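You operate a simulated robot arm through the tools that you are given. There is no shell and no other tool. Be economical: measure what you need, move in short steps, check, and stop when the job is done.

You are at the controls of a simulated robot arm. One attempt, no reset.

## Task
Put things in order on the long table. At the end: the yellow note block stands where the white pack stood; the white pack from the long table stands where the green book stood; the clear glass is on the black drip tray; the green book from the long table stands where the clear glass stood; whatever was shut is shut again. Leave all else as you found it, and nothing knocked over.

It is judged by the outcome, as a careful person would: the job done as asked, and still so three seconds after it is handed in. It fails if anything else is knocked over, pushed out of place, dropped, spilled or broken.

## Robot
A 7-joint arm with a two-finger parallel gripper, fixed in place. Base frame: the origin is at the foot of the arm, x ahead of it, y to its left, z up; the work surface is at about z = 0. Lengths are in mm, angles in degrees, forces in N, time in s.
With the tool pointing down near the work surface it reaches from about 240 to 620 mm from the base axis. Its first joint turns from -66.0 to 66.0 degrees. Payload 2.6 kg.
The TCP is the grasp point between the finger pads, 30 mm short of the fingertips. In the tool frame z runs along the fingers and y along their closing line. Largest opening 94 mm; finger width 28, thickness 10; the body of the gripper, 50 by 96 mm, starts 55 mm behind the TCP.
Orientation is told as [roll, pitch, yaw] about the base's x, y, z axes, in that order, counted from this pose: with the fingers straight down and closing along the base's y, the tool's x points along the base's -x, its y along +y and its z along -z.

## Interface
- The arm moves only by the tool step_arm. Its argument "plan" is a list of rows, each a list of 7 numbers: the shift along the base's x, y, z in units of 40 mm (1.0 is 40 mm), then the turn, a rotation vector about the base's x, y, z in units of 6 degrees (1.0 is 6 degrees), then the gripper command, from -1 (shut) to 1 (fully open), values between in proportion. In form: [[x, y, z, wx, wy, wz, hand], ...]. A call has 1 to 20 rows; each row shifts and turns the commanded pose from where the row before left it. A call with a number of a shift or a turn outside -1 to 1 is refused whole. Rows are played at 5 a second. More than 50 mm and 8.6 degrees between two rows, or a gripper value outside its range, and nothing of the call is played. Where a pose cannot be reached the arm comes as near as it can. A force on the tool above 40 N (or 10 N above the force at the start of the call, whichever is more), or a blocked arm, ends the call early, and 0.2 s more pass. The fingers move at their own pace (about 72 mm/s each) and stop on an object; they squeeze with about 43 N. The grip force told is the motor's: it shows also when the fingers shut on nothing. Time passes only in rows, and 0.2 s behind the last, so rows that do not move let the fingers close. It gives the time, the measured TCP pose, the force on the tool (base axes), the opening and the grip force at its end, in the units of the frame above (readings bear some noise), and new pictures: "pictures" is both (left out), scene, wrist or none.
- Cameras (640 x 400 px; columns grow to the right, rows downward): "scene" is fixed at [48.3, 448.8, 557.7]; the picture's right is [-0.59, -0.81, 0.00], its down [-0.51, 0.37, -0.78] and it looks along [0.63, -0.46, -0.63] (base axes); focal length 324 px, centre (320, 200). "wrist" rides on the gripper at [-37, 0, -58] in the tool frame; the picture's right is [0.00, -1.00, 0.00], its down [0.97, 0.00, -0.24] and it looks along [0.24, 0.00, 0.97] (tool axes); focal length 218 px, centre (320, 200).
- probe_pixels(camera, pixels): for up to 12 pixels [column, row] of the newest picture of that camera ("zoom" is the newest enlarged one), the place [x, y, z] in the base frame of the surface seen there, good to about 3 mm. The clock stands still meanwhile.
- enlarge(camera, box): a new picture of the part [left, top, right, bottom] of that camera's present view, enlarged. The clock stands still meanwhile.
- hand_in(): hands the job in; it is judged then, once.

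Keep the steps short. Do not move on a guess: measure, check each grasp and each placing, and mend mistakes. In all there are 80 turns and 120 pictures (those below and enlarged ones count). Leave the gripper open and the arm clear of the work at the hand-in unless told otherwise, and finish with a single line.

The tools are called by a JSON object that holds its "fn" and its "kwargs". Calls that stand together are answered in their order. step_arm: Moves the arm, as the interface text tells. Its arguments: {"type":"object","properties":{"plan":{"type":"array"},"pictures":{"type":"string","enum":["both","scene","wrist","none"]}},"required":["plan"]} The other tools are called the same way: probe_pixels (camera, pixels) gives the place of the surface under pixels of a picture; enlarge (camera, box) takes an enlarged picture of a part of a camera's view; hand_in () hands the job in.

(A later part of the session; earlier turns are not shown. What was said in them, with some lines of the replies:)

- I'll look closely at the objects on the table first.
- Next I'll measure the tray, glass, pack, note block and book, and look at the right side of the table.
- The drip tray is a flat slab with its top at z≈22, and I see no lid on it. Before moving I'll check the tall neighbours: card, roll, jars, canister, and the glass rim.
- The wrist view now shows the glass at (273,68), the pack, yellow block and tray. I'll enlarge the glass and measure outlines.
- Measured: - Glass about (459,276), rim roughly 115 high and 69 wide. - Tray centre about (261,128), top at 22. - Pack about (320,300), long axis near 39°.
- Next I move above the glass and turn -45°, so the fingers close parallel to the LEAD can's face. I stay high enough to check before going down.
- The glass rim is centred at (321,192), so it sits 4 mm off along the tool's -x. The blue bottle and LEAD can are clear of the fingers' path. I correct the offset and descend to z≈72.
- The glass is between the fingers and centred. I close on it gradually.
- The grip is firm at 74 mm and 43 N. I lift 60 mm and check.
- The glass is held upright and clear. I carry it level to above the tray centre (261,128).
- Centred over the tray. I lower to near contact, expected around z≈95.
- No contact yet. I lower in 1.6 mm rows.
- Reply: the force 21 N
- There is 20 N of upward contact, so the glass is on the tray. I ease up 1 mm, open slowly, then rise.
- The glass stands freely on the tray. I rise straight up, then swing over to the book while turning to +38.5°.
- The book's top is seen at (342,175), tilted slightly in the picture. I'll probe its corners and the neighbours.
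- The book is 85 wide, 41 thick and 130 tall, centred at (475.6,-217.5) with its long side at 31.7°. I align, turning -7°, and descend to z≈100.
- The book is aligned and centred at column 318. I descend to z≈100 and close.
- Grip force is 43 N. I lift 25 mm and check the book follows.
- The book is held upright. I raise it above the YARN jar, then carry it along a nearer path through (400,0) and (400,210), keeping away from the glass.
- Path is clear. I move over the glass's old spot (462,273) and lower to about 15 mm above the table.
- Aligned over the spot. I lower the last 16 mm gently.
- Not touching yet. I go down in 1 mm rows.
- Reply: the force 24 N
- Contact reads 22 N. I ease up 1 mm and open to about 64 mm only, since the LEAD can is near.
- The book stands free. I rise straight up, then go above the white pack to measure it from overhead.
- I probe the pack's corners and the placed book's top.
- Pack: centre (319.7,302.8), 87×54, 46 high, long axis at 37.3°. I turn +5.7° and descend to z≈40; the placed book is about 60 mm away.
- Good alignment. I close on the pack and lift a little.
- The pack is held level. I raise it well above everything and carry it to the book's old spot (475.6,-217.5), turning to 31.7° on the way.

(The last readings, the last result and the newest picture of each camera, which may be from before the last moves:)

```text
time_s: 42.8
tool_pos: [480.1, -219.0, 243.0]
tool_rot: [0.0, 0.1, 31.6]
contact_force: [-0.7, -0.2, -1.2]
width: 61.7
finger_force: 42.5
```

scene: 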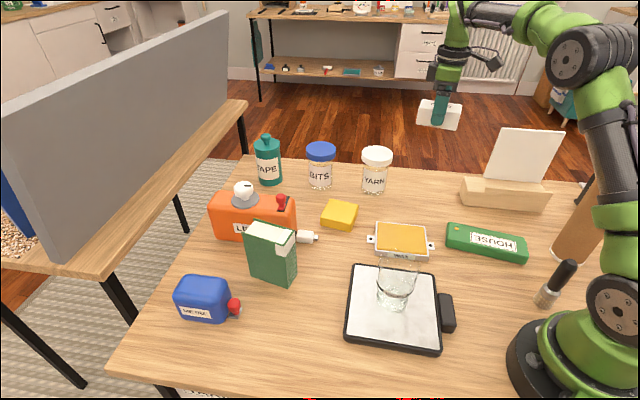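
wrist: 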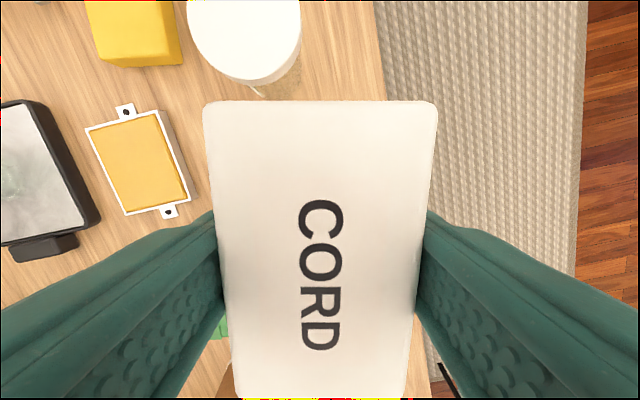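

I correct to (475.6,-217.5) and lower to about 8 mm above the table.

{"fn": "step_arm", "kwargs": {"plan": [[-0.11, 0.035, -0.4, 0, 0, 0, -0.3], [0, 0, -0.8, 0, 0, 0, -0.3], [0, 0, -0.9, 0, 0, 0, -0.3], [0, 0, -0.9, 0, 0, 0, -0.3], [0, 0, -0.9, 0, 0, 0, -0.3], [0, 0, -0.6, 0, 0, 0, -0.3], [0, 0, -0.35, 0, 0, 0, -0.3], [0, 0, 0, 0, 0, 0, -0.3]], "pictures": "both"}}

```text
time_s: 44.6
tool_pos: [475.1, -217.1, 49.3]
tool_rot: [-0.1, 0.0, 31.7]
contact_force: [0.4, -0.1, -0.7]
width: 61.6
finger_force: 42.8
```

scene: 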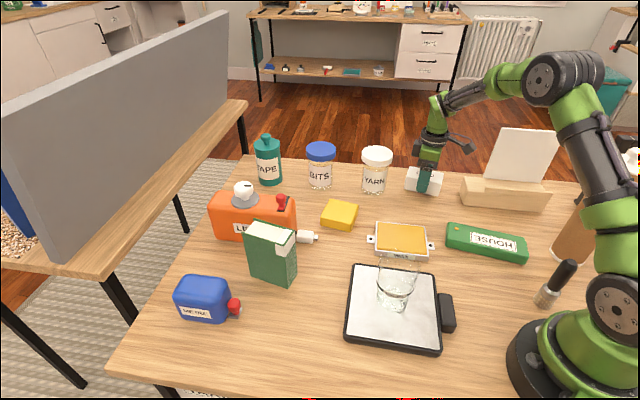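
wrist: 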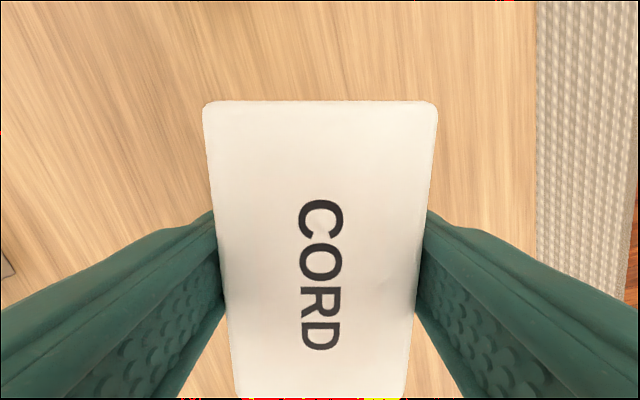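

I lower the last ~9 mm gently.

{"fn": "step_arm", "kwargs": {"plan": [[0, 0, -0.13, 0, 0, 0, -0.3], [0, 0, -0.06, 0, 0, 0, -0.3], [0, 0, -0.03, 0, 0, 0, -0.3], [0, 0, 0, 0, 0, 0, -0.3]], "pictures": "none"}}

```text
time_s: 45.6
tool_pos: [474.7, -217.1, 40.9]
tool_rot: [0.0, 0.1, 31.7]
contact_force: [0.5, -0.1, -1.5]
width: 61.7
finger_force: 43.4
```

{"fn": "step_arm", "kwargs": {"plan": [[0, 0, -0.025, 0, 0, 0, -0.3], [0, 0, -0.025, 0, 0, 0, -0.3], [0, 0, 0, 0, 0, 0, -0.3]], "pictures": "none"}}

```text
time_s: 46.4
tool_pos: [475.5, -217.2, 41.6]
tool_rot: [-0.1, -0.1, 31.7]
contact_force: [-5.7, 3.0, 15.1]
width: 61.8
finger_force: 42.3
```

Contact reads 15 N. I release and rise.

{"fn": "step_arm", "kwargs": {"plan": [[0, 0, 0.02, 0, 0, 0, -0.3], [0, 0, 0, 0, 0, 0, 0.4], [0, 0, 0, 0, 0, 0, 0.7], [0, 0, 0, 0, 0, 0, 0.9], [0, 0, 0, 0, 0, 0, 0.9], [0, 0, 0.4, 0, 0, 0, 0.9], [0, 0, 0.9, 0, 0, 0, 0.9], [0, 0, 0.9, 0, 0, 0, 0.9], [0, 0, 0.9, 0, 0, 0, 1], [0, 0, 0.9, 0, 0, 0, 1], [0, 0, 0.9, 0, 0, 0, 1], [0, 0, 0, 0, 0, 0, 1]], "pictures": "both"}}

```text
time_s: 49.0
tool_pos: [474.8, -215.9, 237.0]
tool_rot: [0.1, 0.0, 31.8]
contact_force: [0.2, 0.8, -0.3]
width: 94.0
finger_force: 0.1
```

scene: 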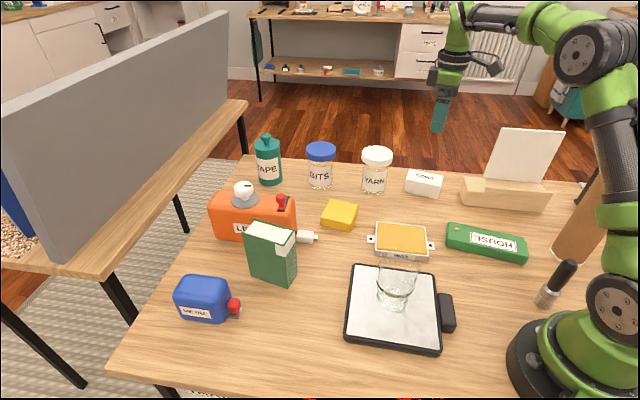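
wrist: 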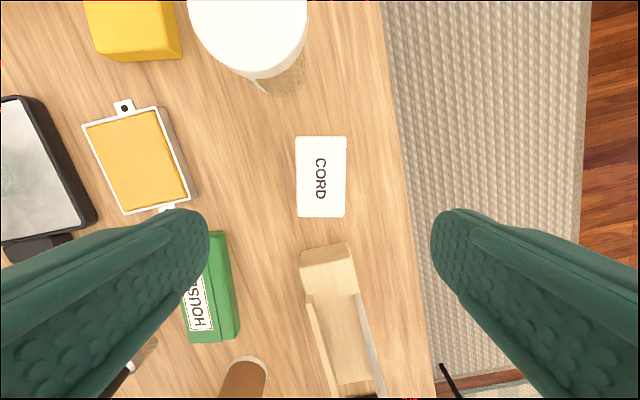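

The pack stands at the book's old spot. Next I move over the yellow block to measure it.

{"fn": "step_arm", "kwargs": {"plan": [[0.05, 0.6, 0, 0, 0, 0, 1], [0.05, 0.87, 0, 0, 0, 0, 1], [0.05, 0.87, 0, 0, 0, 0, 1], [0.05, 0.87, 0, 0, 0, 0, 1], [0.05, 0.87, 0, 0, 0, 0, 1], [0.05, 0.87, 0, 0, 0, 0, 1], [0.05, 0.87, 0, 0, 0, 0, 1], [0.05, 0.87, 0, 0, 0, 0, 1], [0, 0, 0, 0, 0, 0, 1]], "pictures": "wrist"}}

```text
time_s: 51.0
tool_pos: [491.1, 51.9, 237.7]
tool_rot: [-0.1, 0.0, 31.7]
contact_force: [0.1, -1.4, -0.5]
width: 94.0
finger_force: 0.0
```

wrist: 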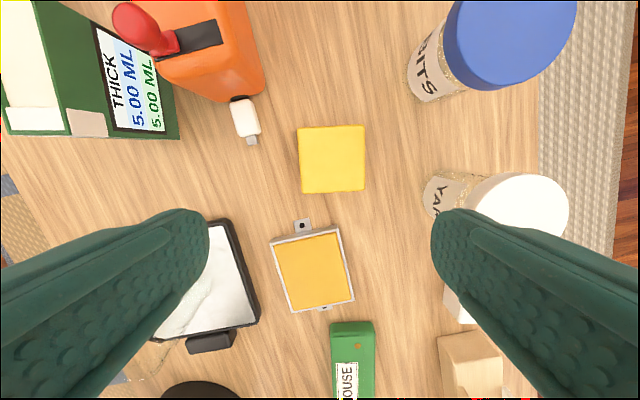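

{"fn": "probe_pixels", "kwargs": {"camera": "wrist", "pixels": [[300, 130], [361, 128], [362, 187], [304, 190], [332, 158], [247, 135], [430, 95], [438, 210], [304, 222], [245, 108]]}}

{"fn": "enlarge", "kwargs": {"camera": "wrist", "box": [270, 100, 400, 220]}}

```text
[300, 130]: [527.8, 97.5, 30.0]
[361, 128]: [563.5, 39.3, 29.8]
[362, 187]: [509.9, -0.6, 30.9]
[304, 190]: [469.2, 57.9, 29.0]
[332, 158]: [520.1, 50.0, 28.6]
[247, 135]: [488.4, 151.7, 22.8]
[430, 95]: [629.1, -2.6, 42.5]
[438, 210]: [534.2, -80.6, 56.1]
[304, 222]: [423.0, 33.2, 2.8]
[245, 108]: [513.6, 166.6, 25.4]
```

```text
3.33 times, centred on (335, 160) of wrist
```

zoom: 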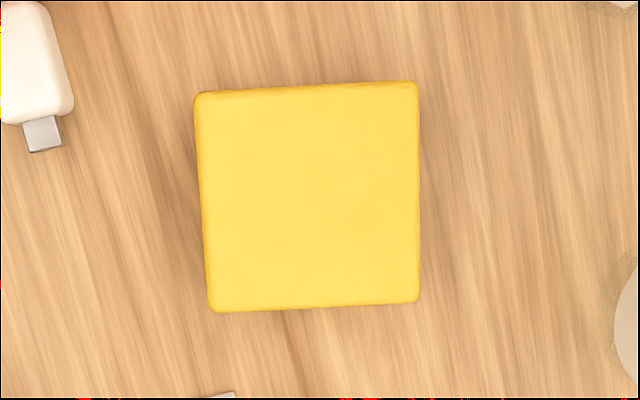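

Yellow block: centre (517.6,48.5), about 71×70, 30 high, yaw about 34.3°. I align and go down to z≈100 to check.

{"fn": "step_arm", "kwargs": {"plan": [[0.33, -0.04, 0, 0, 0, 0.22, 1], [0.33, -0.045, -0.6, 0, 0, 0.21, 1], [0, 0, -0.9, 0, 0, 0, 1], [0, 0, -0.9, 0, 0, 0, 1], [0, 0, -0.9, 0, 0, 0, 1], [0, 0, 0, 0, 0, 0, 1]], "pictures": "wrist"}}

```text
time_s: 52.4
tool_pos: [517.2, 48.2, 103.2]
tool_rot: [-0.1, 0.0, 34.4]
contact_force: [-0.4, -0.7, 0.7]
width: 94.0
finger_force: 0.0
```

wrist: 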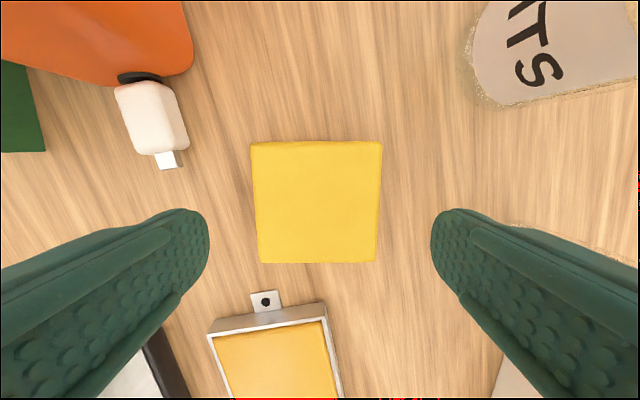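

Aligned to within about 1 mm. I descend to z≈35 and check the fit before closing.

{"fn": "step_arm", "kwargs": {"plan": [[0, 0, -0.7, 0, 0, 0, 1], [0, 0, -0.6, 0, 0, 0, 1], [0, 0, -0.4, 0, 0, 0, 1], [0, 0, 0, 0, 0, 0, 1]], "pictures": "wrist"}}

```text
time_s: 53.4
tool_pos: [518.2, 47.1, 35.9]
tool_rot: [0.0, 0.0, 34.3]
contact_force: [-1.4, 0.4, 0.3]
width: 93.9
finger_force: 0.2
```

wrist: 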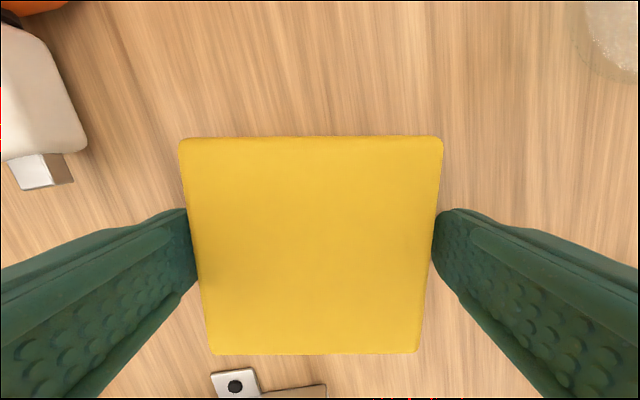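

The fingers straddle the block. I close and lift.

{"fn": "step_arm", "kwargs": {"plan": [[0, 0, 0, 0, 0, 0, 0.7], [0, 0, 0, 0, 0, 0, 0.4], [0, 0, 0, 0, 0, 0, 0.1], [0, 0, 0, 0, 0, 0, 0], [0, 0, 0.2, 0, 0, 0, 0], [0, 0, 0.5, 0, 0, 0, 0], [0, 0, 0, 0, 0, 0, 0]], "pictures": "both"}}

```text
time_s: 55.0
tool_pos: [516.6, 48.0, 64.9]
tool_rot: [0.1, 0.0, 34.2]
contact_force: [0.0, 0.3, -1.4]
width: 79.1
finger_force: 43.4
```

scene: 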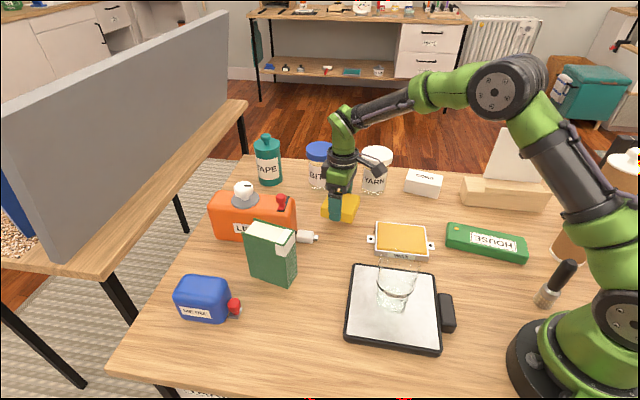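
wrist: 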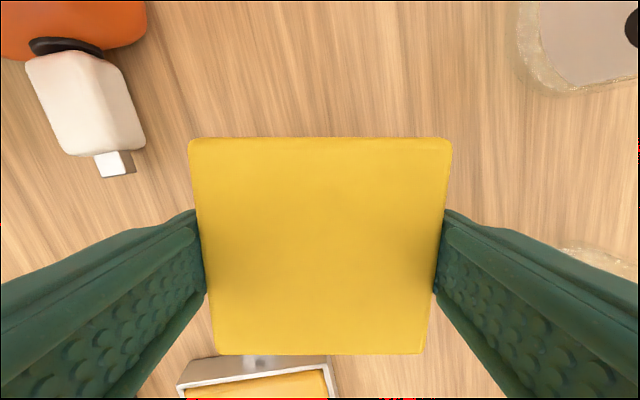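

Held level. I raise it above the book and LEAD can, then carry it to the pack's old spot (319.7,302.8), turning +3°.

{"fn": "step_arm", "kwargs": {"plan": [[0, 0, 0.7, 0, 0, 0, 0], [0, 0, 0.9, 0, 0, 0, 0], [0, 0, 0.9, 0, 0, 0, 0], [0, 0, 0.9, 0, 0, 0, 0], [0, 0, 0, 0, 0, 0, 0], [-0.35, 0.45, 0, 0, 0, 0, 0], [-0.54, 0.7, 0, 0, 0, 0.1, 0], [-0.54, 0.7, 0, 0, 0, 0.1, 0], [-0.54, 0.7, 0, 0, 0, 0.1, 0], [-0.54, 0.7, 0, 0, 0, 0.1, 0], [-0.54, 0.7, 0, 0, 0, 0.1, 0], [-0.54, 0.7, 0, 0, 0, 0, 0], [-0.54, 0.7, 0, 0, 0, 0, 0], [-0.54, 0.7, 0, 0, 0, 0, 0], [-0.26, 0.33, 0, 0, 0, 0, 0], [0, 0, 0, 0, 0, 0, 0]], "pictures": "both"}}

```text
time_s: 58.4
tool_pos: [320.2, 302.5, 200.2]
tool_rot: [0.0, 0.1, 37.3]
contact_force: [0.1, 0.2, -1.7]
width: 79.0
finger_force: 42.6
```

scene: 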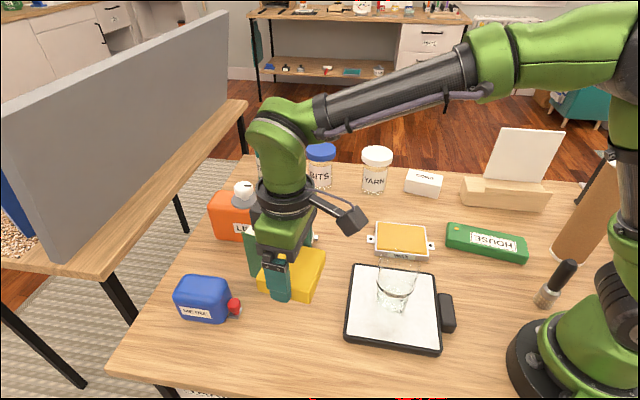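
wrist: 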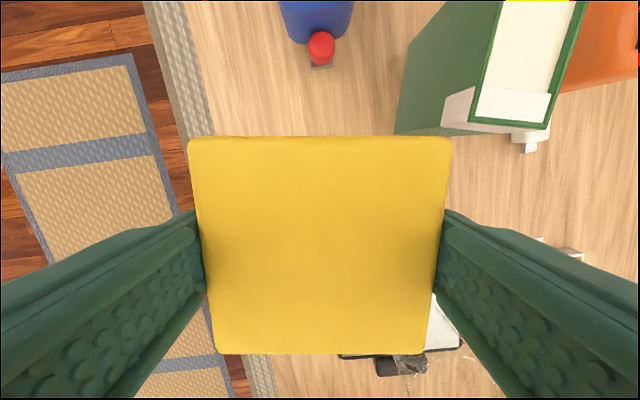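

I lower to about 8 mm above the table.

{"fn": "step_arm", "kwargs": {"plan": [[0, 0, -0.6, 0, 0, 0, 0], [0, 0, -0.9, 0, 0, 0, 0], [0, 0, -0.9, 0, 0, 0, 0], [0, 0, -0.9, 0, 0, 0, 0], [0, 0, -0.6, 0, 0, 0, 0], [0, 0, -0.1, 0, 0, 0, 0], [0, 0, -0.07, 0, 0, 0, 0], [0, 0, 0, 0, 0, 0, 0]], "pictures": "wrist"}}

{"fn": "step_arm", "kwargs": {"plan": [[0, 0, -0.025, 0, 0, 0, 0], [0, 0, -0.025, 0, 0, 0, 0], [0, 0, 0, 0, 0, 0, 0]], "pictures": "none"}}

```text
time_s: 60.2
tool_pos: [319.4, 302.8, 37.7]
tool_rot: [0.0, 0.0, 37.2]
contact_force: [-0.4, -0.3, -1.5]
width: 79.0
finger_force: 42.8
```

wrist: 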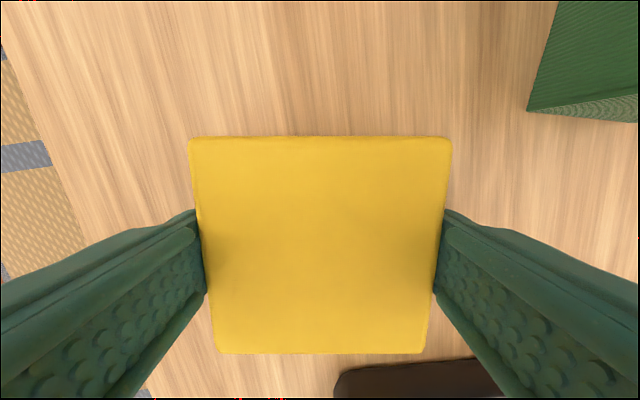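

```text
time_s: 61.0
tool_pos: [320.7, 303.2, 36.7]
tool_rot: [0.0, -0.1, 37.2]
contact_force: [-4.6, -7.6, 20.4]
width: 79.1
finger_force: 43.5
```

Contact reads 20 N, so the block is down. I release and rise straight up clear of the book.

{"fn": "step_arm", "kwargs": {"plan": [[0, 0, 0.025, 0, 0, 0, 0], [0, 0, 0, 0, 0, 0, 0.8], [0, 0, 0, 0, 0, 0, 1], [0, 0, 0, 0, 0, 0, 1], [0, 0, 0.4, 0, 0, 0, 1], [0, 0, 0.9, 0, 0, 0, 1], [0, 0, 0.9, 0, 0, 0, 1], [0, 0, 0.9, 0, 0, 0, 1], [0, 0, 0.9, 0, 0, 0, 1], [0, 0, 0.9, 0, 0, 0, 1], [0, 0, 0.6, 0, 0, 0, 1], [0, 0, 0, 0, 0, 0, 1]], "pictures": "both"}}

```text
time_s: 63.6
tool_pos: [320.0, 303.8, 257.1]
tool_rot: [0.0, 0.1, 37.3]
contact_force: [0.6, 0.1, -0.5]
width: 94.3
finger_force: 0.0
```

scene: 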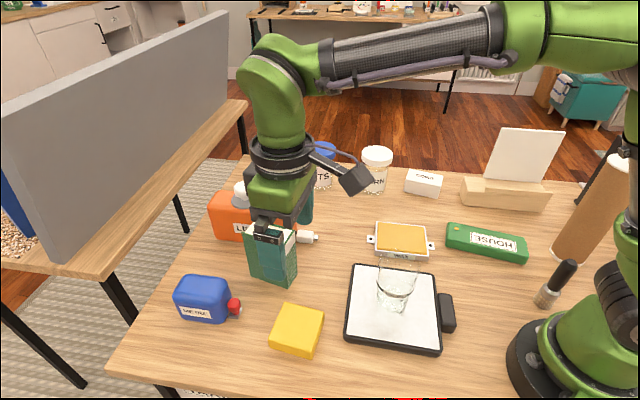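
wrist: 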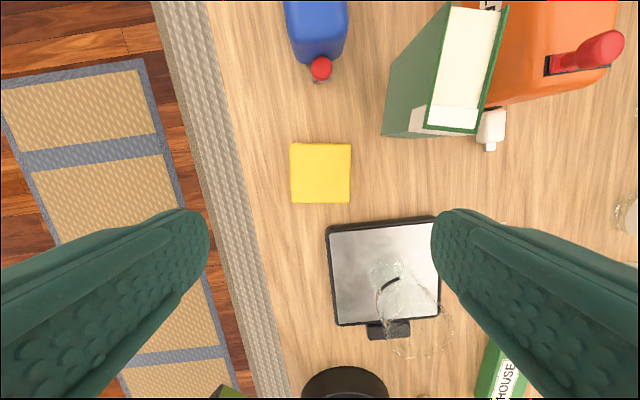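

All placed. I bring the arm back to near its start pose, clear and high, for a final check.

{"fn": "step_arm", "kwargs": {"plan": [[0.125, -0.75, 0, 0, 0, -0.88, 1], [0.125, -0.75, 0, 0, 0, -0.88, 1], [0.125, -0.75, 0, 0, 0, -0.88, 1], [0.125, -0.75, 0, 0, 0, -0.88, 1], [0.125, -0.75, 0, 0, 0, -0.88, 1], [0.125, -0.75, 0, 0, 0, -0.88, 1], [0.125, -0.75, 0, 0, 0, -0.9, 1], [0, 0, 0, 0, 0, 0, 1]], "pictures": "both"}}

{"fn": "enlarge", "kwargs": {"camera": "scene", "box": [160, 200, 480, 390]}}

{"fn": "probe_pixels", "kwargs": {"camera": "scene", "pixels": [[297, 328], [423, 176], [266, 228], [425, 320], [395, 345], [390, 308]]}}

```text
time_s: 65.4
tool_pos: [356.2, 92.4, 256.6]
tool_rot: [0.0, 0.0, 0.1]
contact_force: [-0.6, 0.5, 0.0]
width: 94.0
finger_force: 0.0
```

scene: 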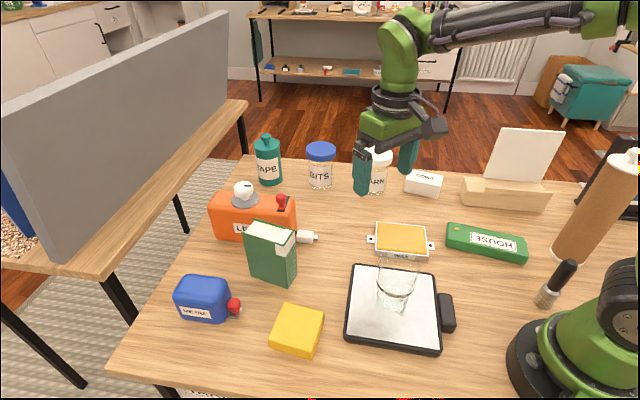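
wrist: 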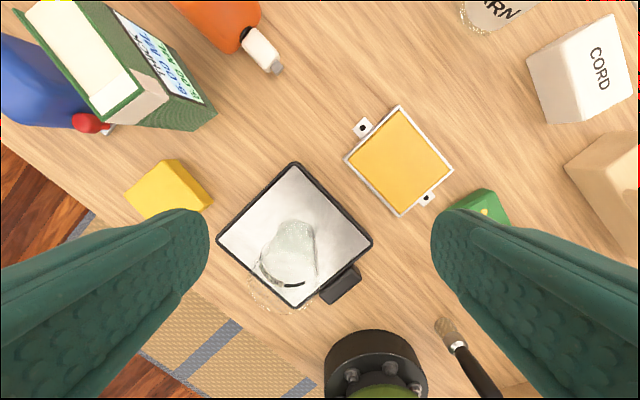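

```text
2.00 times, centred on (320, 295) of scene
```

zoom: 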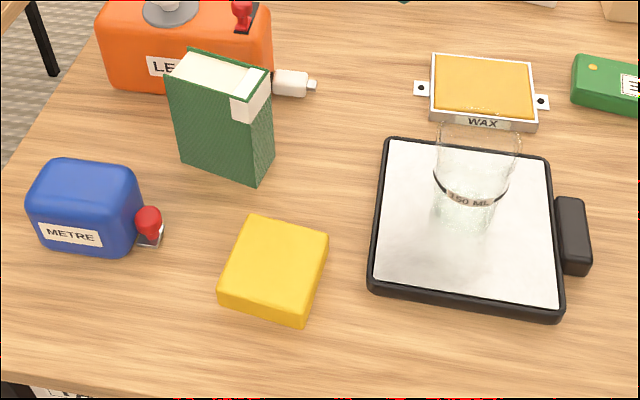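

```text
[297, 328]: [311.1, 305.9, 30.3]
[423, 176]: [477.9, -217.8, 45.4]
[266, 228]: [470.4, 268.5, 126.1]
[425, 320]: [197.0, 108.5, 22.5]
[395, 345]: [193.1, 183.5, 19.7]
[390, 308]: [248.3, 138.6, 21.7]
```

Final check: the glass is upright on the tray, the book is at the glass's old spot, the pack at the book's and the yellow block at the pack's. The rest looks unmoved, I opened nothing, and the gripper is open and clear. I hand in.

{"fn": "hand_in", "kwargs": {}}

```text
The job is handed in.
```

Job handed in: the glass is on the drip tray, and the book, pack and note block are at their new spots, with nothing knocked over and nothing else moved that I could see.
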